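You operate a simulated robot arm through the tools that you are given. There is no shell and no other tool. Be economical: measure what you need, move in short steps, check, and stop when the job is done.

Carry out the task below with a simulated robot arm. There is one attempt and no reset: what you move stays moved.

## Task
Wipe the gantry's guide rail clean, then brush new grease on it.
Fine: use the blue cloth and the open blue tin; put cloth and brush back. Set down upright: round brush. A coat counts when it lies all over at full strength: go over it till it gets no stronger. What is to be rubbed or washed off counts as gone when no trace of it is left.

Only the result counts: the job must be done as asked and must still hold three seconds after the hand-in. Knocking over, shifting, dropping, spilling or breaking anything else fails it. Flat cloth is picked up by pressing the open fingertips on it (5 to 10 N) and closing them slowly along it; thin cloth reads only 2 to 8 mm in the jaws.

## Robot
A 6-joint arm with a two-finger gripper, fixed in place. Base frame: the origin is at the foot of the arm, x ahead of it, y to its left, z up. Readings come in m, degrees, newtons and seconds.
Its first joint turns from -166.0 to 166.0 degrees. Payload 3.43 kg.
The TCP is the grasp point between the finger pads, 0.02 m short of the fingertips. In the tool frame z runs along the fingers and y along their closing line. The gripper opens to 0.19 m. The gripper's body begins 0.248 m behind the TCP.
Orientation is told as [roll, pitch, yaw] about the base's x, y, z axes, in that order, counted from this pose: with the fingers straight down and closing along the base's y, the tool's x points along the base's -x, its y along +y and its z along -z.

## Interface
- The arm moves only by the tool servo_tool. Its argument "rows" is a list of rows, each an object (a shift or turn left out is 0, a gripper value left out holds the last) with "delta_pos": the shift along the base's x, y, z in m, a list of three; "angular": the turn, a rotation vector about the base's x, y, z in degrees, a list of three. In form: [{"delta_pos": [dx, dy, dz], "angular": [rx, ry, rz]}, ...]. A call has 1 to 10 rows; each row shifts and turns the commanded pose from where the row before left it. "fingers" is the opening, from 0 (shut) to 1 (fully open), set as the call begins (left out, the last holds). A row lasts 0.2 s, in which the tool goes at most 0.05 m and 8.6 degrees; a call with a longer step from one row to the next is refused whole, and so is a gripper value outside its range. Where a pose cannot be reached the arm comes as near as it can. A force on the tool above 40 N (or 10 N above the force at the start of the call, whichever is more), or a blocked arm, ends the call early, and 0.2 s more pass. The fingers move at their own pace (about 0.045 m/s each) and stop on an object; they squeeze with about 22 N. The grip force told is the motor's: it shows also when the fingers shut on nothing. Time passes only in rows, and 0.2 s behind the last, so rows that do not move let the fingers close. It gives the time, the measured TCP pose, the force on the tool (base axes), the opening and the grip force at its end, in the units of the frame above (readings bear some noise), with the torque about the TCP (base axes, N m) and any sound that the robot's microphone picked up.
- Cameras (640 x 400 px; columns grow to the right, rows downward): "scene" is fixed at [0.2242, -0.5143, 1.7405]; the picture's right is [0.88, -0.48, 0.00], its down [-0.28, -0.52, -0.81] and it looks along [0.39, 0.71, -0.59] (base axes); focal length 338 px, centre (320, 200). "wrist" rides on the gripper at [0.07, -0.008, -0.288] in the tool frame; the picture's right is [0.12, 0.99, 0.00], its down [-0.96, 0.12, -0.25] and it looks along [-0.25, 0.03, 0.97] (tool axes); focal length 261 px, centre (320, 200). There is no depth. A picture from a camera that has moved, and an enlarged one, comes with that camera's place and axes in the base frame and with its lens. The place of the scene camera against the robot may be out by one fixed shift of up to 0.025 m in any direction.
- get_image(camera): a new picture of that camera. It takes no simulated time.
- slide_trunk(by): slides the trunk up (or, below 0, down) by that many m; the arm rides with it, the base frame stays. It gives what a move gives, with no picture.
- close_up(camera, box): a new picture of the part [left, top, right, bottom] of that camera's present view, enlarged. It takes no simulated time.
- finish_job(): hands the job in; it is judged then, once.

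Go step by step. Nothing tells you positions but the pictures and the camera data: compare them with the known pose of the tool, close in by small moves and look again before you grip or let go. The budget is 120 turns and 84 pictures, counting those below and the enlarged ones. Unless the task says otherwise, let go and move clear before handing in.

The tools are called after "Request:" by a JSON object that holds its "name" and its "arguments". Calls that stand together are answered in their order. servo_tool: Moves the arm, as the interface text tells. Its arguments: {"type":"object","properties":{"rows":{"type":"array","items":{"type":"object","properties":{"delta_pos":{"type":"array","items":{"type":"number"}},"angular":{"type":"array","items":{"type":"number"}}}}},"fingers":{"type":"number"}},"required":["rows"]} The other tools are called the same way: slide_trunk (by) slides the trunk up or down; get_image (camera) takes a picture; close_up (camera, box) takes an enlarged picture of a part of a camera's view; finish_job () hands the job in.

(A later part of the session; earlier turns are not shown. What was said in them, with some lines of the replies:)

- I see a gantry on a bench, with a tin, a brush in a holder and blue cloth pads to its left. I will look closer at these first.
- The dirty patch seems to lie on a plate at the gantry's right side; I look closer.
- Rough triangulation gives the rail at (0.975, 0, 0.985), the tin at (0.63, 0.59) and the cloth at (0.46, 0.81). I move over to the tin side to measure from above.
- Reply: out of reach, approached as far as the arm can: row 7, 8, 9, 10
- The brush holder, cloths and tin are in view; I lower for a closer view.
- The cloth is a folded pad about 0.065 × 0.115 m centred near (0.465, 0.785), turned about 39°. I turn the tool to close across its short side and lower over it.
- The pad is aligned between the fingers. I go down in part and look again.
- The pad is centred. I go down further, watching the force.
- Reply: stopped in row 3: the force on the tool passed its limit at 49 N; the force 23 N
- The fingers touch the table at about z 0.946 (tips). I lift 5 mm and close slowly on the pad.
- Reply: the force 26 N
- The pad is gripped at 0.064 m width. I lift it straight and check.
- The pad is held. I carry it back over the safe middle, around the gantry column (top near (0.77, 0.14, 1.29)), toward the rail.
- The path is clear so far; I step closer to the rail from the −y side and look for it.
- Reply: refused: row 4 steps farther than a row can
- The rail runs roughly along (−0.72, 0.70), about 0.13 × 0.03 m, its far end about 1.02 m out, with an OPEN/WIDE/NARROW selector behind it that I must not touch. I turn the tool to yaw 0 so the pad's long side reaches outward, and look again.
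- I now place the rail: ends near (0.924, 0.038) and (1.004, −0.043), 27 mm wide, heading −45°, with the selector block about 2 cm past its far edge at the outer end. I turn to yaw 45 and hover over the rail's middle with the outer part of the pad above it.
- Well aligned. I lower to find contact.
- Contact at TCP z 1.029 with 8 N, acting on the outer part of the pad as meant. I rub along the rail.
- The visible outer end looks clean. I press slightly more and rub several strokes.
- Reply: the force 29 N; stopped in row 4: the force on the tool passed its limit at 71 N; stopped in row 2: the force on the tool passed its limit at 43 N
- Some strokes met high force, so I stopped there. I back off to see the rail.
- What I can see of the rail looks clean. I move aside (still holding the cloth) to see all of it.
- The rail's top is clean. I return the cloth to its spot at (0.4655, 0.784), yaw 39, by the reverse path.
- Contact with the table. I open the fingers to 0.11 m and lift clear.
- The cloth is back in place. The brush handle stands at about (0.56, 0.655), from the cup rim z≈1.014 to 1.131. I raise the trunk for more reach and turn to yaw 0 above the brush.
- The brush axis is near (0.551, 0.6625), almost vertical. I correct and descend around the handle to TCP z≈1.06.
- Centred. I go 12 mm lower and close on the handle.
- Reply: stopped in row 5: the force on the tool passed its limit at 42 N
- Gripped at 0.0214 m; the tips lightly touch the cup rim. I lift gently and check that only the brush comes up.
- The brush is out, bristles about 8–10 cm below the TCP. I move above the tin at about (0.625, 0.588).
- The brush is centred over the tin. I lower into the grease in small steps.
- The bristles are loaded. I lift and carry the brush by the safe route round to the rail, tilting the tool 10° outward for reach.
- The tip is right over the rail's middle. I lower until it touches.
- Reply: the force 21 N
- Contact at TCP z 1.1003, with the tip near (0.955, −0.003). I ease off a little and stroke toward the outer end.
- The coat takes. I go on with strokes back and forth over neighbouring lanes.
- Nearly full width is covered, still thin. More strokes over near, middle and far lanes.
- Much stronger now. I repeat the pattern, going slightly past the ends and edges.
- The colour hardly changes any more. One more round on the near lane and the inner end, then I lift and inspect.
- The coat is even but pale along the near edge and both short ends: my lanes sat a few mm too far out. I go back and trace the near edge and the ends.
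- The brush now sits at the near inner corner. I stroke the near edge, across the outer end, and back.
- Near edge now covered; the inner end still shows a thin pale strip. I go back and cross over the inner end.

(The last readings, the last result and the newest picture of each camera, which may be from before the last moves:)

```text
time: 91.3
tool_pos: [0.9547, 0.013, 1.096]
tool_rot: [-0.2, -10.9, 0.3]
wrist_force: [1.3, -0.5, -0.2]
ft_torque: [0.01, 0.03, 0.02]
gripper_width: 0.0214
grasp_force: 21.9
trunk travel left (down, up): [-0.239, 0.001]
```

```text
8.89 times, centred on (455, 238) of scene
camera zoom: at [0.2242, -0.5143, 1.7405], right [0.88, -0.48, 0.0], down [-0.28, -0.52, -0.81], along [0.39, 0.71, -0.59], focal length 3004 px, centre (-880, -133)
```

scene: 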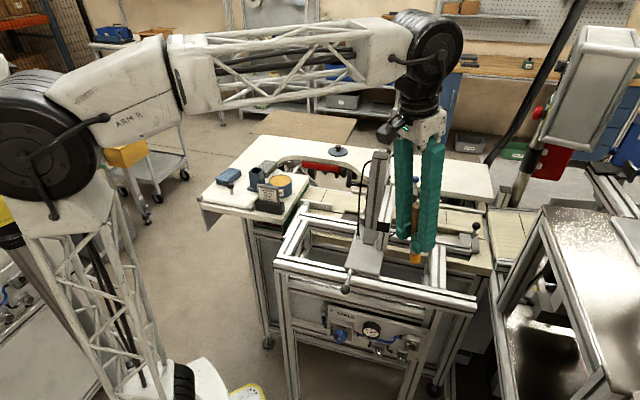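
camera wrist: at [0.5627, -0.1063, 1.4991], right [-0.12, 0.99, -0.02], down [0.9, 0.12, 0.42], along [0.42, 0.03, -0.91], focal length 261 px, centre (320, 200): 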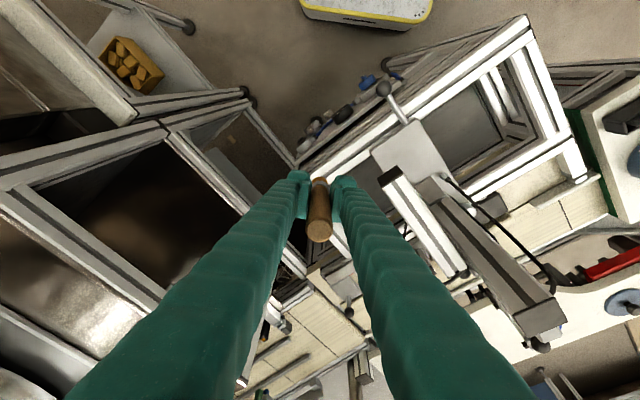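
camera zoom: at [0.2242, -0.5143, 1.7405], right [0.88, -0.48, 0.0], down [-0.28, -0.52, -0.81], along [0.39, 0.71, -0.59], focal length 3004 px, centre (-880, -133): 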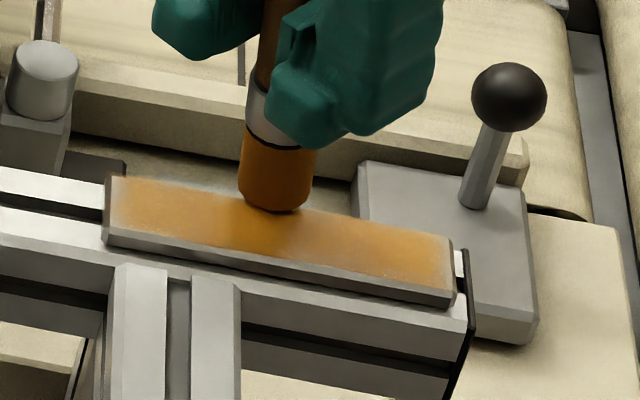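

The contact force has faded and the ends remain a bit thin, so I fetch more grease: lift, back out and return to the tin.

Request:
{"name": "servo_tool", "arguments": {"rows": [{"delta_pos": [0, 0, 0.04]}, {"delta_pos": [-0.03, -0.025, 0.03]}, {"delta_pos": [-0.04, -0.025, 0.01]}, {"delta_pos": [-0.04, -0.025, 0.01]}, {"delta_pos": [-0.04, -0.025, 0.01]}, {"delta_pos": [-0.04, -0.02, 0.01]}, {"delta_pos": [-0.045, -0.01, 0.01]}, {"delta_pos": [-0.045, 0, 0.01]}, {"delta_pos": [-0.045, 0.02, 0]}, {"delta_pos": [-0.04, 0.03, 0]}]}}

Request:
{"name": "servo_tool", "arguments": {"rows": [{"delta_pos": [-0.03, 0.035, 0], "angular": [0, 3.5, 0]}, {"delta_pos": [-0.03, 0.035, 0], "angular": [0, 3.5, 0]}, {"delta_pos": [-0.02, 0.044, 0], "angular": [0, 3.3, 0]}, {"delta_pos": [0, 0.048, 0]}, {"delta_pos": [0, 0.048, 0]}, {"delta_pos": [0, 0.048, 0]}, {"delta_pos": [0.005, 0.045, 0]}, {"delta_pos": [0.015, 0.045, 0]}, {"delta_pos": [0.015, 0.045, 0]}, {"delta_pos": [0.015, 0.045, 0]}]}}

Request:
{"name": "close_up", "arguments": {"camera": "scene", "box": [425, 222, 475, 254]}}

Request:
{"name": "close_up", "arguments": {"camera": "scene", "box": [230, 110, 370, 220]}}

```text
time: 93.5
tool_pos: [0.5858, -0.0695, 1.2254]
tool_rot: [-0.1, -10.7, 0.2]
wrist_force: [0.6, -0.7, -1.1]
ft_torque: [0.07, 0.24, 0.0]
gripper_width: 0.0213
grasp_force: 21.6
trunk travel left (down, up): [-0.239, 0.001]
```

```text
time: 95.7
tool_pos: [0.5593, 0.3718, 1.2239]
tool_rot: [-0.2, -0.5, 0.3]
wrist_force: [0.1, -0.6, 0.2]
ft_torque: [0.14, -0.1, 0.02]
gripper_width: 0.0212
grasp_force: 22.1
trunk travel left (down, up): [-0.239, 0.001]
```

```text
12.50 times, centred on (450, 238) of scene
camera zoom: at [0.2242, -0.5143, 1.7405], right [0.88, -0.48, 0.0], down [-0.28, -0.52, -0.81], along [0.39, 0.71, -0.59], focal length 4225 px, centre (-1305, -275)
```

zoom: 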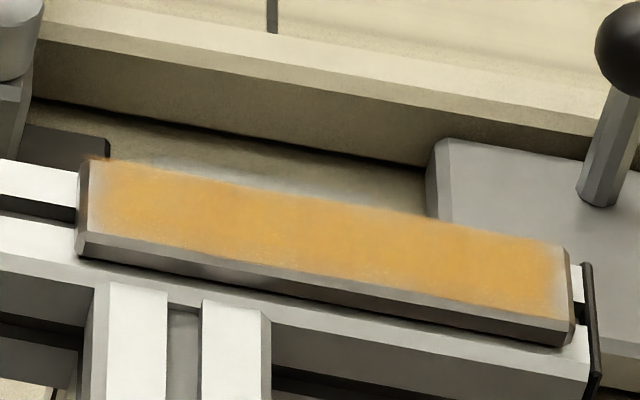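

```text
3.64 times, centred on (300, 165) of scene
camera zoom: at [0.2242, -0.5143, 1.7405], right [0.88, -0.48, 0.0], down [-0.28, -0.52, -0.81], along [0.39, 0.71, -0.59], focal length 1229 px, centre (393, 327)
```

zoom: 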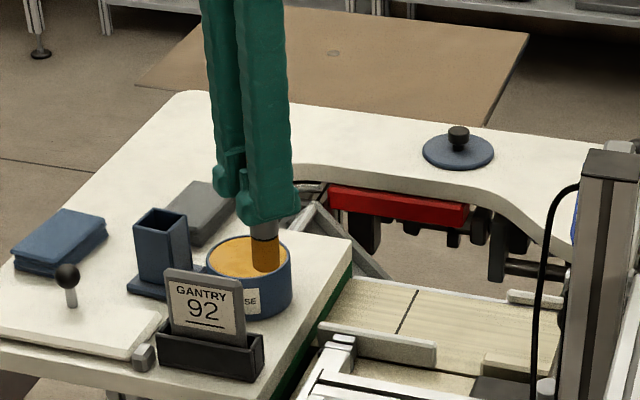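

The picture of the coat is unchanged from before, so it is either saturated or the brush is dry. I reload to be sure.

Request:
{"name": "servo_tool", "arguments": {"rows": [{"delta_pos": [0.0138, 0.043, 0]}, {"delta_pos": [0.0138, 0.043, 0]}, {"delta_pos": [0.0138, 0.043, 0]}, {"delta_pos": [0.0138, 0.043, 0]}, {"delta_pos": [0.0138, 0.043, 0]}, {"delta_pos": [0, 0, -0.04]}, {"delta_pos": [0, 0, -0.04]}, {"delta_pos": [0, 0, -0.02]}, {}]}}

Request:
{"name": "close_up", "arguments": {"camera": "scene", "box": [240, 130, 320, 210]}}

```text
time: 97.7
tool_pos: [0.6281, 0.5862, 1.1249]
tool_rot: [-0.1, -0.5, 0.2]
wrist_force: [0.4, 0.0, -1.0]
ft_torque: [-0.03, 0.01, 0.01]
gripper_width: 0.0211
grasp_force: 22.4
trunk travel left (down, up): [-0.239, 0.001]
```

```text
5.00 times, centred on (280, 170) of scene
camera zoom: at [0.2242, -0.5143, 1.7405], right [0.88, -0.48, 0.0], down [-0.28, -0.52, -0.81], along [0.39, 0.71, -0.59], focal length 1690 px, centre (520, 350)
```

zoom: 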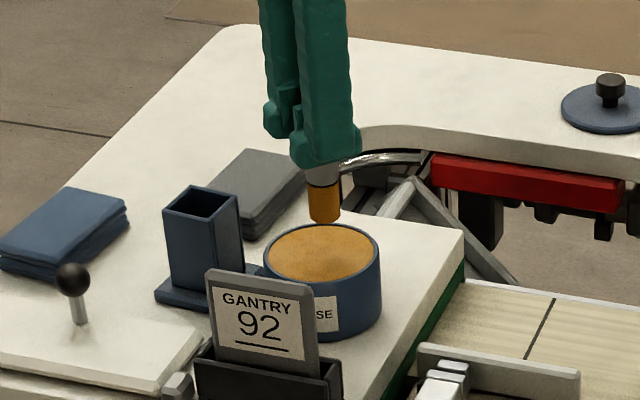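

Request:
{"name": "servo_tool", "arguments": {"rows": [{"delta_pos": [0, 0, -0.015]}, {"delta_pos": [0, 0, -0.007]}, {"delta_pos": [0, 0, -0.003]}, {"delta_pos": [0, 0, -0.002]}, {}]}}

```text
time: 98.9
tool_pos: [0.6264, 0.586, 1.0978]
tool_rot: [-0.1, -0.5, 0.1]
wrist_force: [0.2, -0.5, -1.7]
ft_torque: [0.0, 0.01, 0.0]
gripper_width: 0.0211
grasp_force: 21.7
trunk travel left (down, up): [-0.239, 0.001]
```

Request:
{"name": "servo_tool", "arguments": {"rows": [{"delta_pos": [0, 0, -0.0015]}, {"delta_pos": [0, 0, -0.0015]}, {"delta_pos": [0, 0, -0.0015]}, {"delta_pos": [0, 0, -0.001]}, {}]}}

```text
time: 100.1
tool_pos: [0.6254, 0.5866, 1.093]
tool_rot: [-0.1, -0.5, 0.2]
wrist_force: [-0.1, 0.2, -0.3]
ft_torque: [0.0, -0.02, -0.02]
gripper_width: 0.0213
grasp_force: 21.7
trunk travel left (down, up): [-0.239, 0.001]
```

Request:
{"name": "servo_tool", "arguments": {"rows": [{"delta_pos": [0, 0, -0.0015]}, {"delta_pos": [0, 0, -0.0015]}, {"delta_pos": [0, 0, -0.0015]}, {}]}}

Request:
{"name": "close_up", "arguments": {"camera": "scene", "box": [250, 145, 310, 205]}}

```text
time: 101.1
tool_pos: [0.6251, 0.5854, 1.0895]
tool_rot: [-0.1, -0.5, 0.2]
wrist_force: [0.5, 0.6, 22.5]
ft_torque: [-0.01, -0.15, 0.02]
gripper_width: 0.0215
grasp_force: 22.2
trunk travel left (down, up): [-0.239, 0.001]
```

```text
6.67 times, centred on (280, 175) of scene
camera zoom: at [0.2242, -0.5143, 1.7405], right [0.88, -0.48, 0.0], down [-0.28, -0.52, -0.81], along [0.39, 0.71, -0.59], focal length 2253 px, centre (587, 367)
```

zoom: 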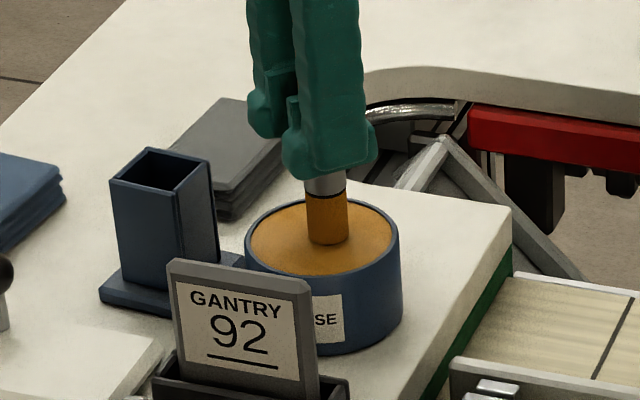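

The brush had slid up about 9 mm in the grip, which explains the lost contact. It is loaded again; I return to the rail with the lower working height (about 1.091).

Request:
{"name": "servo_tool", "arguments": {"rows": [{"delta_pos": [0, 0, 0.03]}, {"delta_pos": [0, 0, 0.04]}, {"delta_pos": [-0.01, -0.02, 0.04]}, {"delta_pos": [-0.015, -0.035, 0.03]}, {"delta_pos": [-0.015, -0.045, 0]}, {"delta_pos": [-0.015, -0.045, 0]}, {"delta_pos": [-0.015, -0.045, 0]}, {"delta_pos": [-0.015, -0.045, 0]}, {"delta_pos": [-0.015, -0.045, 0]}, {"delta_pos": [-0.015, -0.045, 0]}]}}

Request:
{"name": "servo_tool", "arguments": {"rows": [{"delta_pos": [0, -0.048, 0]}, {"delta_pos": [0, -0.048, 0]}, {"delta_pos": [0, -0.048, 0]}, {"delta_pos": [0.005, -0.048, 0]}, {"delta_pos": [0.01, -0.048, 0]}, {"delta_pos": [0.015, -0.045, 0]}, {"delta_pos": [0.02, -0.045, 0]}, {"delta_pos": [0.03, -0.03, 0], "angular": [0, -2, 0]}, {"delta_pos": [0.045, 0, 0], "angular": [0, -4, 0]}, {"delta_pos": [0.045, 0, 0], "angular": [0, -4, 0]}]}}

```text
time: 103.3
tool_pos: [0.5106, 0.2609, 1.2282]
tool_rot: [-0.1, -0.4, 0.2]
wrist_force: [0.5, 0.1, -1.2]
ft_torque: [-0.18, 0.16, -0.02]
gripper_width: 0.021
grasp_force: 21.8
trunk travel left (down, up): [-0.239, 0.001]
```

```text
time: 105.5
tool_pos: [0.6828, -0.0986, 1.2262]
tool_rot: [-0.1, -10.6, 0.2]
wrist_force: [0.6, 0.0, -0.1]
ft_torque: [0.01, -0.05, 0.0]
gripper_width: 0.0211
grasp_force: 22.0
trunk travel left (down, up): [-0.239, 0.001]
```

Request:
{"name": "servo_tool", "arguments": {"rows": [{"delta_pos": [0.0316, 0.01, -0.008]}, {"delta_pos": [0.0316, 0.018, -0.013]}, {"delta_pos": [0.0316, 0.02, -0.017]}, {"delta_pos": [0.0316, 0.02, -0.017]}, {"delta_pos": [0.0316, 0.02, -0.017]}, {"delta_pos": [0.0316, 0.02, -0.017]}, {"delta_pos": [0.0316, 0.02, -0.017]}, {"delta_pos": [0, 0, -0.02]}, {"delta_pos": [0, 0, -0.005]}, {}]}}

Request:
{"name": "close_up", "arguments": {"camera": "scene", "box": [410, 210, 480, 255]}}

```text
time: 107.7
tool_pos: [0.9034, 0.0311, 1.0967]
tool_rot: [-0.1, -10.5, 0.2]
wrist_force: [0.0, 0.0, -1.0]
ft_torque: [-0.03, 0.03, -0.01]
gripper_width: 0.0213
grasp_force: 22.2
trunk travel left (down, up): [-0.239, 0.001]
```

```text
8.89 times, centred on (445, 232) of scene
camera zoom: at [0.2242, -0.5143, 1.7405], right [0.88, -0.48, 0.0], down [-0.28, -0.52, -0.81], along [0.39, 0.71, -0.59], focal length 3004 px, centre (-791, -89)
```

zoom: 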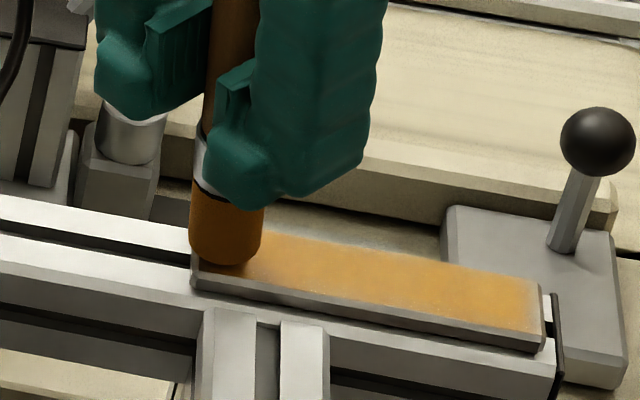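

Just above the near inner corner. I lower to contact.

Request:
{"name": "servo_tool", "arguments": {"rows": [{"delta_pos": [0, 0, -0.003]}, {"delta_pos": [0, 0, -0.0015]}, {"delta_pos": [0, 0, -0.001]}, {}]}}

```text
time: 108.7
tool_pos: [0.9032, 0.0299, 1.0924]
tool_rot: [-0.2, -10.5, 0.2]
wrist_force: [0.1, -0.2, 1.8]
ft_torque: [0.02, -0.02, 0.0]
gripper_width: 0.0211
grasp_force: 22.1
trunk travel left (down, up): [-0.239, 0.001]
```

Request:
{"name": "servo_tool", "arguments": {"rows": [{"delta_pos": [-0.002, 0.002, -0.001]}, {"delta_pos": [0.005, 0.005, 0]}, {"delta_pos": [0.005, 0.005, 0]}, {"delta_pos": [0.005, 0.005, 0]}, {"delta_pos": [0.003, -0.003, 0]}, {"delta_pos": [-0.005, -0.005, 0]}, {"delta_pos": [-0.005, -0.005, 0]}, {"delta_pos": [-0.005, -0.005, 0]}, {}]}}

Request:
{"name": "servo_tool", "arguments": {"rows": [{"delta_pos": [0.0106, -0.0106, 0]}, {"delta_pos": [0.0106, -0.0106, 0]}, {"delta_pos": [0.0106, -0.0106, 0]}, {"delta_pos": [0.0106, -0.0106, 0]}, {"delta_pos": [0.0106, -0.0106, 0]}, {"delta_pos": [0.0106, -0.0106, 0]}, {"delta_pos": [0.0106, -0.0106, 0]}, {}]}}

Request:
{"name": "servo_tool", "arguments": {"rows": [{"delta_pos": [0.006, -0.006, -0.0003]}, {"delta_pos": [0.005, 0.005, 0]}, {"delta_pos": [0.005, 0.005, 0]}, {"delta_pos": [0.005, 0.005, 0]}, {"delta_pos": [-0.005, 0.005, 0]}, {"delta_pos": [-0.005, -0.005, 0]}, {"delta_pos": [-0.005, -0.005, 0]}, {}]}}

Request:
{"name": "close_up", "arguments": {"camera": "scene", "box": [425, 215, 485, 255]}}

```text
time: 110.7
tool_pos: [0.9029, 0.0276, 1.0915]
tool_rot: [0.0, -10.5, 0.2]
wrist_force: [-1.1, -0.3, 0.9]
ft_torque: [-0.02, 0.02, -0.02]
gripper_width: 0.0213
grasp_force: 21.9
trunk travel left (down, up): [-0.239, 0.001]
```

```text
time: 112.5
tool_pos: [0.9771, -0.0465, 1.0913]
tool_rot: [0.0, -10.4, 0.1]
wrist_force: [1.6, 0.4, 3.5]
ft_torque: [0.03, -0.08, 0.01]
gripper_width: 0.0212
grasp_force: 21.6
trunk travel left (down, up): [-0.239, 0.001]
```

```text
time: 114.3
tool_pos: [0.9824, -0.0421, 1.0918]
tool_rot: [-0.1, -10.5, 0.2]
wrist_force: [0.2, 1.3, 1.2]
ft_torque: [0.04, 0.01, 0.0]
gripper_width: 0.0211
grasp_force: 22.0
trunk travel left (down, up): [-0.239, 0.001]
```

```text
10.00 times, centred on (455, 235) of scene
camera zoom: at [0.2242, -0.5143, 1.7405], right [0.88, -0.48, 0.0], down [-0.28, -0.52, -0.81], along [0.39, 0.71, -0.59], focal length 3380 px, centre (-1030, -150)
```

zoom: 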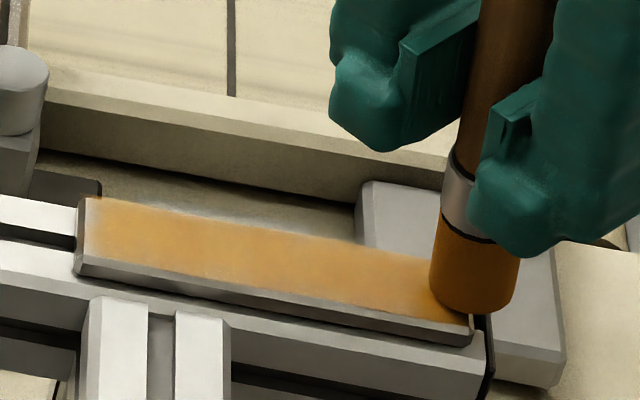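

The coat now reads full near the edges. I add a middle and a far lane for good measure.

Request:
{"name": "servo_tool", "arguments": {"rows": [{"delta_pos": [0.003, 0.003, -0.0006]}, {"delta_pos": [-0.0106, 0.0106, 0]}, {"delta_pos": [-0.0106, 0.0106, 0]}, {"delta_pos": [-0.0106, 0.0106, 0]}, {"delta_pos": [-0.0106, 0.0106, 0]}, {"delta_pos": [-0.0106, 0.0106, 0]}, {"delta_pos": [-0.0106, 0.0106, 0]}, {"delta_pos": [-0.0106, 0.0106, 0]}, {"delta_pos": [-0.006, 0.006, 0]}, {}]}}

Request:
{"name": "servo_tool", "arguments": {"rows": [{"delta_pos": [0.006, 0.006, -0.0005]}, {"delta_pos": [0.0106, -0.0106, 0]}, {"delta_pos": [0.0106, -0.0106, 0]}, {"delta_pos": [0.0106, -0.0106, 0]}, {"delta_pos": [0.0106, -0.0106, 0]}, {"delta_pos": [0.0106, -0.0106, 0]}, {"delta_pos": [0.0106, -0.0106, 0]}, {"delta_pos": [0.0106, -0.0106, 0]}, {"delta_pos": [0.008, -0.008, 0]}]}}

Request:
{"name": "servo_tool", "arguments": {"rows": [{"delta_pos": [-0.006, -0.006, 0]}, {"delta_pos": [-0.006, -0.006, 0]}, {"delta_pos": [-0.0106, 0.0106, 0]}, {"delta_pos": [-0.0106, 0.0106, 0]}, {"delta_pos": [-0.0106, 0.0106, 0]}, {"delta_pos": [-0.0106, 0.0106, 0]}, {"delta_pos": [-0.0106, 0.0106, 0]}, {"delta_pos": [-0.0106, 0.0106, 0]}, {"delta_pos": [-0.0106, 0.0106, 0]}, {"delta_pos": [-0.006, 0.006, 0]}]}}

Request:
{"name": "servo_tool", "arguments": {"rows": [{"delta_pos": [0.005, 0.005, 0]}, {"delta_pos": [0.005, 0.005, 0]}, {"delta_pos": [0.005, 0.005, 0]}, {"delta_pos": [0.0, 0.0, 0.03]}, {"delta_pos": [-0.03, -0.03, 0.025]}, {"delta_pos": [-0.03, -0.035, 0.015]}, {"delta_pos": [-0.03, -0.035, 0.015]}, {"delta_pos": [-0.035, -0.03, 0.01]}, {"delta_pos": [-0.035, -0.02, 0.01]}, {"delta_pos": [-0.04, -0.01, 0.01]}]}}

Request:
{"name": "servo_tool", "arguments": {"rows": [{"delta_pos": [-0.045, 0, 0.015]}, {"delta_pos": [-0.045, 0.01, 0], "angular": [0, 3.3, 0]}, {"delta_pos": [-0.04, 0.025, 0], "angular": [0, 3.3, 0]}, {"delta_pos": [-0.03, 0.035, 0], "angular": [0, 3.3, 0]}, {"delta_pos": [-0.02, 0.044, 0]}, {"delta_pos": [0, 0.048, 0]}, {"delta_pos": [0, 0.048, 0]}, {"delta_pos": [0, 0.048, 0]}, {"delta_pos": [0, 0.048, 0]}]}}

Request:
{"name": "close_up", "arguments": {"camera": "scene", "box": [425, 222, 475, 254]}}

```text
time: 116.5
tool_pos: [0.9078, 0.0435, 1.0906]
tool_rot: [-0.1, -10.5, 0.2]
wrist_force: [-0.1, 0.6, -1.1]
ft_torque: [-0.02, 0.07, 0.01]
gripper_width: 0.0211
grasp_force: 21.8
trunk travel left (down, up): [-0.239, 0.001]
```

```text
time: 118.5
tool_pos: [0.9951, -0.0366, 1.0922]
tool_rot: [-0.1, -10.5, 0.2]
wrist_force: [-0.7, 0.9, 4.9]
ft_torque: [-0.01, -0.08, 0.01]
gripper_width: 0.0211
grasp_force: 22.1
trunk travel left (down, up): [-0.239, 0.001]
```

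```text
time: 120.7
tool_pos: [0.9017, 0.0339, 1.0896]
tool_rot: [-0.1, -10.5, 0.2]
wrist_force: [-0.5, -0.4, 8.8]
ft_torque: [-0.04, -0.11, -0.02]
gripper_width: 0.0211
grasp_force: 22.0
trunk travel left (down, up): [-0.239, 0.001]
```

```text
time: 122.9
tool_pos: [0.7154, -0.1114, 1.2049]
tool_rot: [0.0, -10.4, 0.1]
wrist_force: [1.2, 0.0, -1.0]
ft_torque: [-0.04, 0.19, -0.01]
gripper_width: 0.0211
grasp_force: 21.6
trunk travel left (down, up): [-0.239, 0.001]
```

```text
time: 124.9
tool_pos: [0.539, 0.1909, 1.2194]
tool_rot: [-0.1, -0.6, 0.2]
wrist_force: [-0.6, -1.4, -0.3]
ft_torque: [0.13, -0.03, 0.04]
gripper_width: 0.0212
grasp_force: 22.4
trunk travel left (down, up): [-0.239, 0.001]
```

```text
12.50 times, centred on (450, 238) of scene
camera zoom: at [0.2242, -0.5143, 1.7405], right [0.88, -0.48, 0.0], down [-0.28, -0.52, -0.81], along [0.39, 0.71, -0.59], focal length 4225 px, centre (-1305, -275)
```

zoom: 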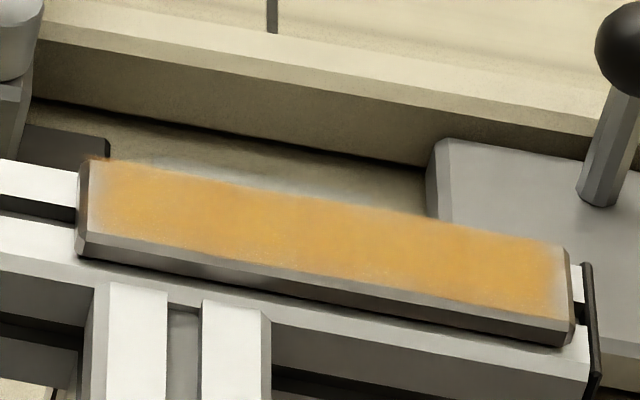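

The coat looks exactly the same after fresh grease and more strokes, so it is at full strength. Now I carry the brush back above its cup.

Request:
{"name": "servo_tool", "arguments": {"rows": [{"delta_pos": [0.001, 0.047, 0]}, {"delta_pos": [0.001, 0.047, 0]}, {"delta_pos": [0.001, 0.047, 0]}, {"delta_pos": [0.001, 0.047, 0]}, {"delta_pos": [0.001, 0.047, 0]}, {"delta_pos": [0.001, 0.047, 0]}, {"delta_pos": [0.001, 0.047, 0]}, {"delta_pos": [0.001, 0.047, 0]}, {"delta_pos": [0.001, 0.047, 0]}, {"delta_pos": [0.001, 0.047, 0]}]}}

Request:
{"name": "close_up", "arguments": {"camera": "wrist", "box": [260, 110, 380, 230]}}

Request:
{"name": "close_up", "arguments": {"camera": "scene", "box": [225, 125, 305, 205]}}

```text
time: 127.1
tool_pos: [0.5468, 0.6637, 1.2173]
tool_rot: [-0.2, -0.6, 0.2]
wrist_force: [-0.1, 0.4, -0.6]
ft_torque: [0.2, -0.04, 0.02]
gripper_width: 0.0213
grasp_force: 21.5
trunk travel left (down, up): [-0.239, 0.001]
```

```text
3.33 times, centred on (320, 170) of wrist
camera zoom: at [0.474, 0.6561, 1.5053], right [-0.12, 0.99, 0.0], down [0.96, 0.12, 0.26], along [0.26, 0.03, -0.97], focal length 869 px, centre (320, 300)
```

zoom: 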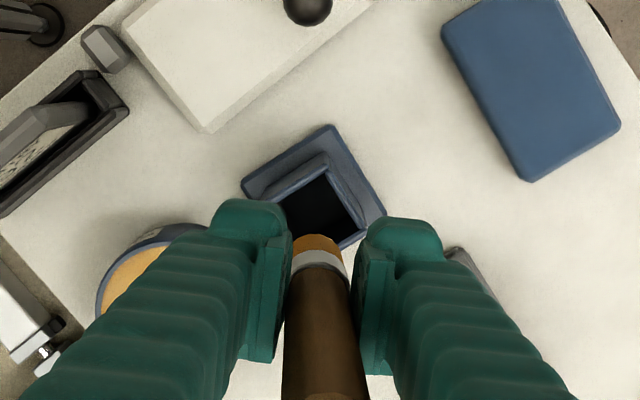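

```text
5.00 times, centred on (265, 165) of scene
camera zoom: at [0.2242, -0.5143, 1.7405], right [0.88, -0.48, 0.0], down [-0.28, -0.52, -0.81], along [0.39, 0.71, -0.59], focal length 1690 px, centre (595, 375)
```

zoom: 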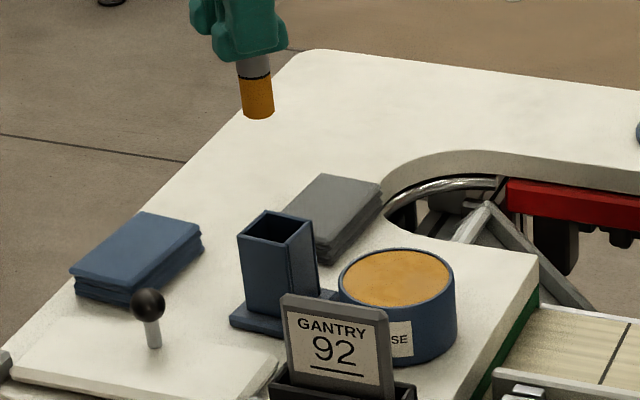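

The tip is over the cup within a few mm. I lower partway and check again.

Request:
{"name": "servo_tool", "arguments": {"rows": [{"delta_pos": [0, 0, -0.04]}, {"delta_pos": [0, 0, -0.035]}, {}]}}

Request:
{"name": "close_up", "arguments": {"camera": "wrist", "box": [270, 120, 370, 220]}}

Request:
{"name": "close_up", "arguments": {"camera": "scene", "box": [230, 140, 290, 200]}}

```text
time: 127.9
tool_pos: [0.5482, 0.6629, 1.1429]
tool_rot: [-0.1, -0.6, 0.2]
wrist_force: [0.1, 0.9, -0.5]
ft_torque: [0.0, 0.01, -0.01]
gripper_width: 0.0214
grasp_force: 22.1
trunk travel left (down, up): [-0.239, 0.001]
```

```text
4.00 times, centred on (320, 170) of wrist
camera zoom: at [0.4752, 0.6541, 1.4296], right [-0.12, 0.99, 0.0], down [0.96, 0.12, 0.26], along [0.26, 0.03, -0.97], focal length 1043 px, centre (320, 320)
```

zoom: 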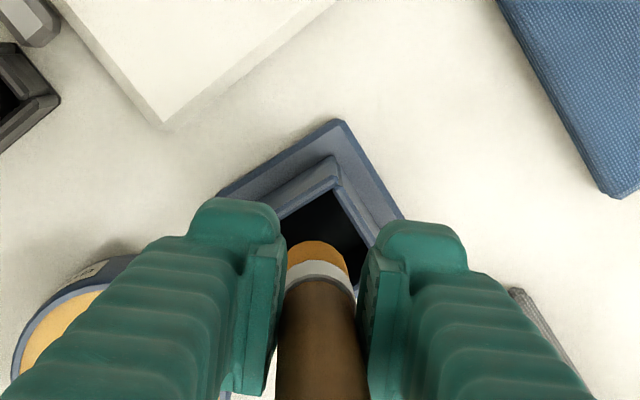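

```text
6.67 times, centred on (260, 170) of scene
camera zoom: at [0.2242, -0.5143, 1.7405], right [0.88, -0.48, 0.0], down [-0.28, -0.52, -0.81], along [0.39, 0.71, -0.59], focal length 2253 px, centre (720, 400)
```

zoom: 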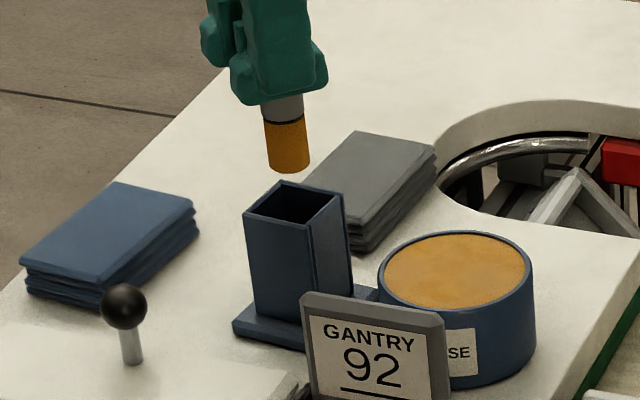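

Working out the full opening, the cup centre is near (0.558, 0.668) and the tip at (0.558, 0.664). I shift 3 mm in y and lower, watching the force.

Request:
{"name": "servo_tool", "arguments": {"rows": [{"delta_pos": [0, 0.003, 0]}, {"delta_pos": [0, 0, -0.02]}, {"delta_pos": [0, 0, -0.015]}, {"delta_pos": [0, 0, -0.015]}, {"delta_pos": [0, 0, -0.015]}, {}]}}

Request:
{"name": "close_up", "arguments": {"camera": "scene", "box": [230, 140, 290, 200]}}

```text
time: 129.3
tool_pos: [0.5486, 0.6668, 1.0793]
tool_rot: [-0.1, -0.6, 0.1]
wrist_force: [-1.0, -0.7, -0.4]
ft_torque: [0.01, 0.01, 0.02]
gripper_width: 0.021
grasp_force: 22.1
trunk travel left (down, up): [-0.239, 0.001]
```

```text
6.67 times, centred on (260, 170) of scene
camera zoom: at [0.2242, -0.5143, 1.7405], right [0.88, -0.48, 0.0], down [-0.28, -0.52, -0.81], along [0.39, 0.71, -0.59], focal length 2253 px, centre (720, 400)
```

zoom: 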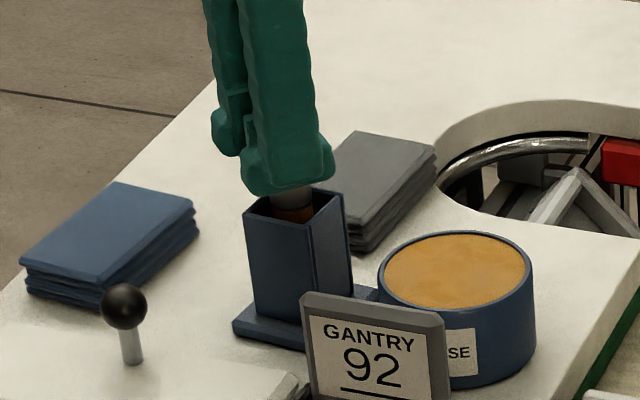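

The bristles are inside the cup. I lower in small steps until something touches.

Request:
{"name": "servo_tool", "arguments": {"rows": [{"delta_pos": [0, 0, -0.008]}, {"delta_pos": [0, 0, -0.006]}, {"delta_pos": [0, 0, -0.003]}, {"delta_pos": [0, 0, -0.002]}, {}]}}

```text
time: 130.5
tool_pos: [0.5471, 0.6672, 1.0609]
tool_rot: [-0.1, -0.6, 0.3]
wrist_force: [-0.5, 1.0, -1.1]
ft_torque: [0.01, 0.02, 0.01]
gripper_width: 0.021
grasp_force: 22.0
trunk travel left (down, up): [-0.239, 0.001]
```

Request:
{"name": "servo_tool", "arguments": {"rows": [{"delta_pos": [0, 0, -0.002]}, {"delta_pos": [0, 0, -0.002]}, {"delta_pos": [0, 0, -0.0015]}, {}]}}

Request:
{"name": "close_up", "arguments": {"camera": "scene", "box": [230, 140, 290, 200]}}

```text
time: 131.5
tool_pos: [0.5478, 0.6671, 1.0554]
tool_rot: [-0.1, -0.6, 0.2]
wrist_force: [1.1, 0.4, 5.1]
ft_torque: [-0.06, 0.0, -0.01]
gripper_width: 0.0209
grasp_force: 22.3
trunk travel left (down, up): [-0.239, 0.001]
```

```text
6.67 times, centred on (260, 170) of scene
camera zoom: at [0.2242, -0.5143, 1.7405], right [0.88, -0.48, 0.0], down [-0.28, -0.52, -0.81], along [0.39, 0.71, -0.59], focal length 2253 px, centre (720, 400)
```

zoom: 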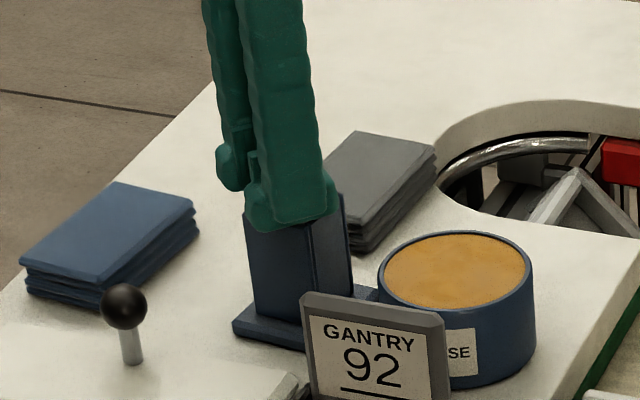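

The fingertips touch the cup rim; the brush foot is a few mm above the cup's floor. I ease up 1.5 mm and open, so it settles upright in the cup.

Request:
{"name": "servo_tool", "arguments": {"rows": [{"delta_pos": [0, 0, 0.0015]}, {}]}}

Request:
{"name": "servo_tool", "arguments": {"fingers": 0.35, "rows": [{}, {}, {}, {}]}}

Request:
{"name": "servo_tool", "arguments": {"rows": [{"delta_pos": [0, 0, 0.01]}, {"delta_pos": [0, 0, 0.03]}, {"delta_pos": [0, 0, 0.04]}, {"delta_pos": [0, 0, 0.04]}, {"delta_pos": [0, 0, 0.03]}, {"delta_pos": [-0.04, -0.02, 0.02]}, {"delta_pos": [-0.04, -0.02, 0]}]}}

Request:
{"name": "close_up", "arguments": {"camera": "scene", "box": [190, 120, 310, 220]}}

Request:
{"name": "close_up", "arguments": {"camera": "wrist", "box": [220, 80, 420, 280]}}

```text
time: 132.1
tool_pos: [0.5464, 0.6679, 1.055]
tool_rot: [-0.1, -0.5, 0.2]
wrist_force: [0.7, 0.4, -0.8]
ft_torque: [-0.01, 0.0, 0.04]
gripper_width: 0.0214
grasp_force: 21.6
trunk travel left (down, up): [-0.239, 0.001]
```

```text
time: 133.1
tool_pos: [0.5467, 0.6661, 1.0566]
tool_rot: [-0.1, -0.6, 0.1]
wrist_force: [-0.2, -0.9, -0.1]
ft_torque: [-0.01, 0.0, -0.01]
gripper_width: 0.0666
grasp_force: 0.0
trunk travel left (down, up): [-0.239, 0.001]
```

```text
time: 134.7
tool_pos: [0.4688, 0.6249, 1.2253]
tool_rot: [0.0, -0.7, 0.1]
wrist_force: [1.1, 0.7, -1.0]
ft_torque: [-0.11, 0.19, 0.01]
gripper_width: 0.0666
grasp_force: 0.1
trunk travel left (down, up): [-0.239, 0.001]
```

```text
4.00 times, centred on (250, 170) of scene
camera zoom: at [0.2242, -0.5143, 1.7405], right [0.88, -0.48, 0.0], down [-0.28, -0.52, -0.81], along [0.39, 0.71, -0.59], focal length 1352 px, centre (600, 320)
```

zoom: 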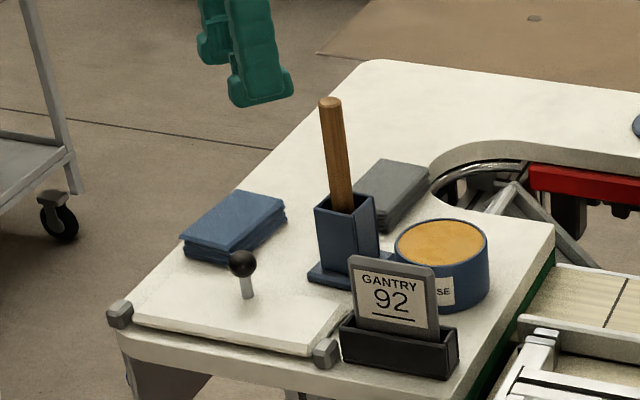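

```text
2.00 times, centred on (320, 180) of wrist
camera zoom: at [0.3962, 0.6168, 1.5122], right [-0.12, 0.99, 0.0], down [0.96, 0.12, 0.26], along [0.26, 0.03, -0.97], focal length 521 px, centre (320, 240)
```

zoom: 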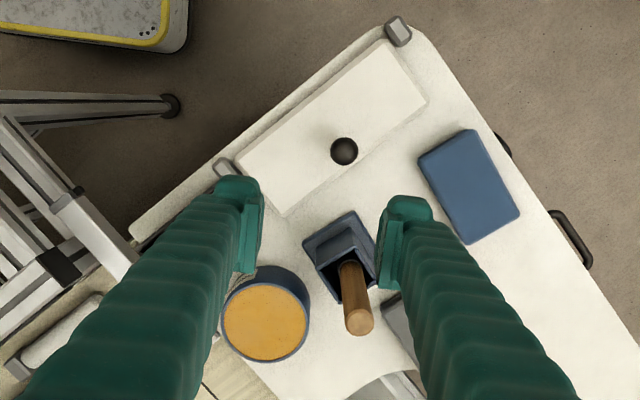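

The brush stands upright in its cup, the cloth lies in its place, nothing else has moved and the gripper is clear, so I hand in.

Request:
{"name": "finish_job", "arguments": {}}

```text
The job is handed in.
```

I wiped the rail with the blue cloth until its top face showed no dirt, then greased it from the open blue tin. The job is handed in, and no verdict came back.

- **Grease coat:** After reloading the brush and adding more strokes, the coat looked exactly the same, so I took it as full strength. The picture still shows a thin paler rim at the short ends and near edge. I judged that to be the rendering, but I can't rule out that the grease is thinner there.
- **Wiping:** Two strokes were cut short at 43 N and 71 N. The rail and the selector behind it looked unchanged afterwards.
- **Cloth and brush:** The cloth is back in its place. The brush stands upright in its cup, but it had slid up in the grip, so it dropped about 9 mm inside the cup when I let go.
- **Surroundings:** Nothing else looked moved in the last pictures. I raised the trunk 64 mm for reach and left it there.
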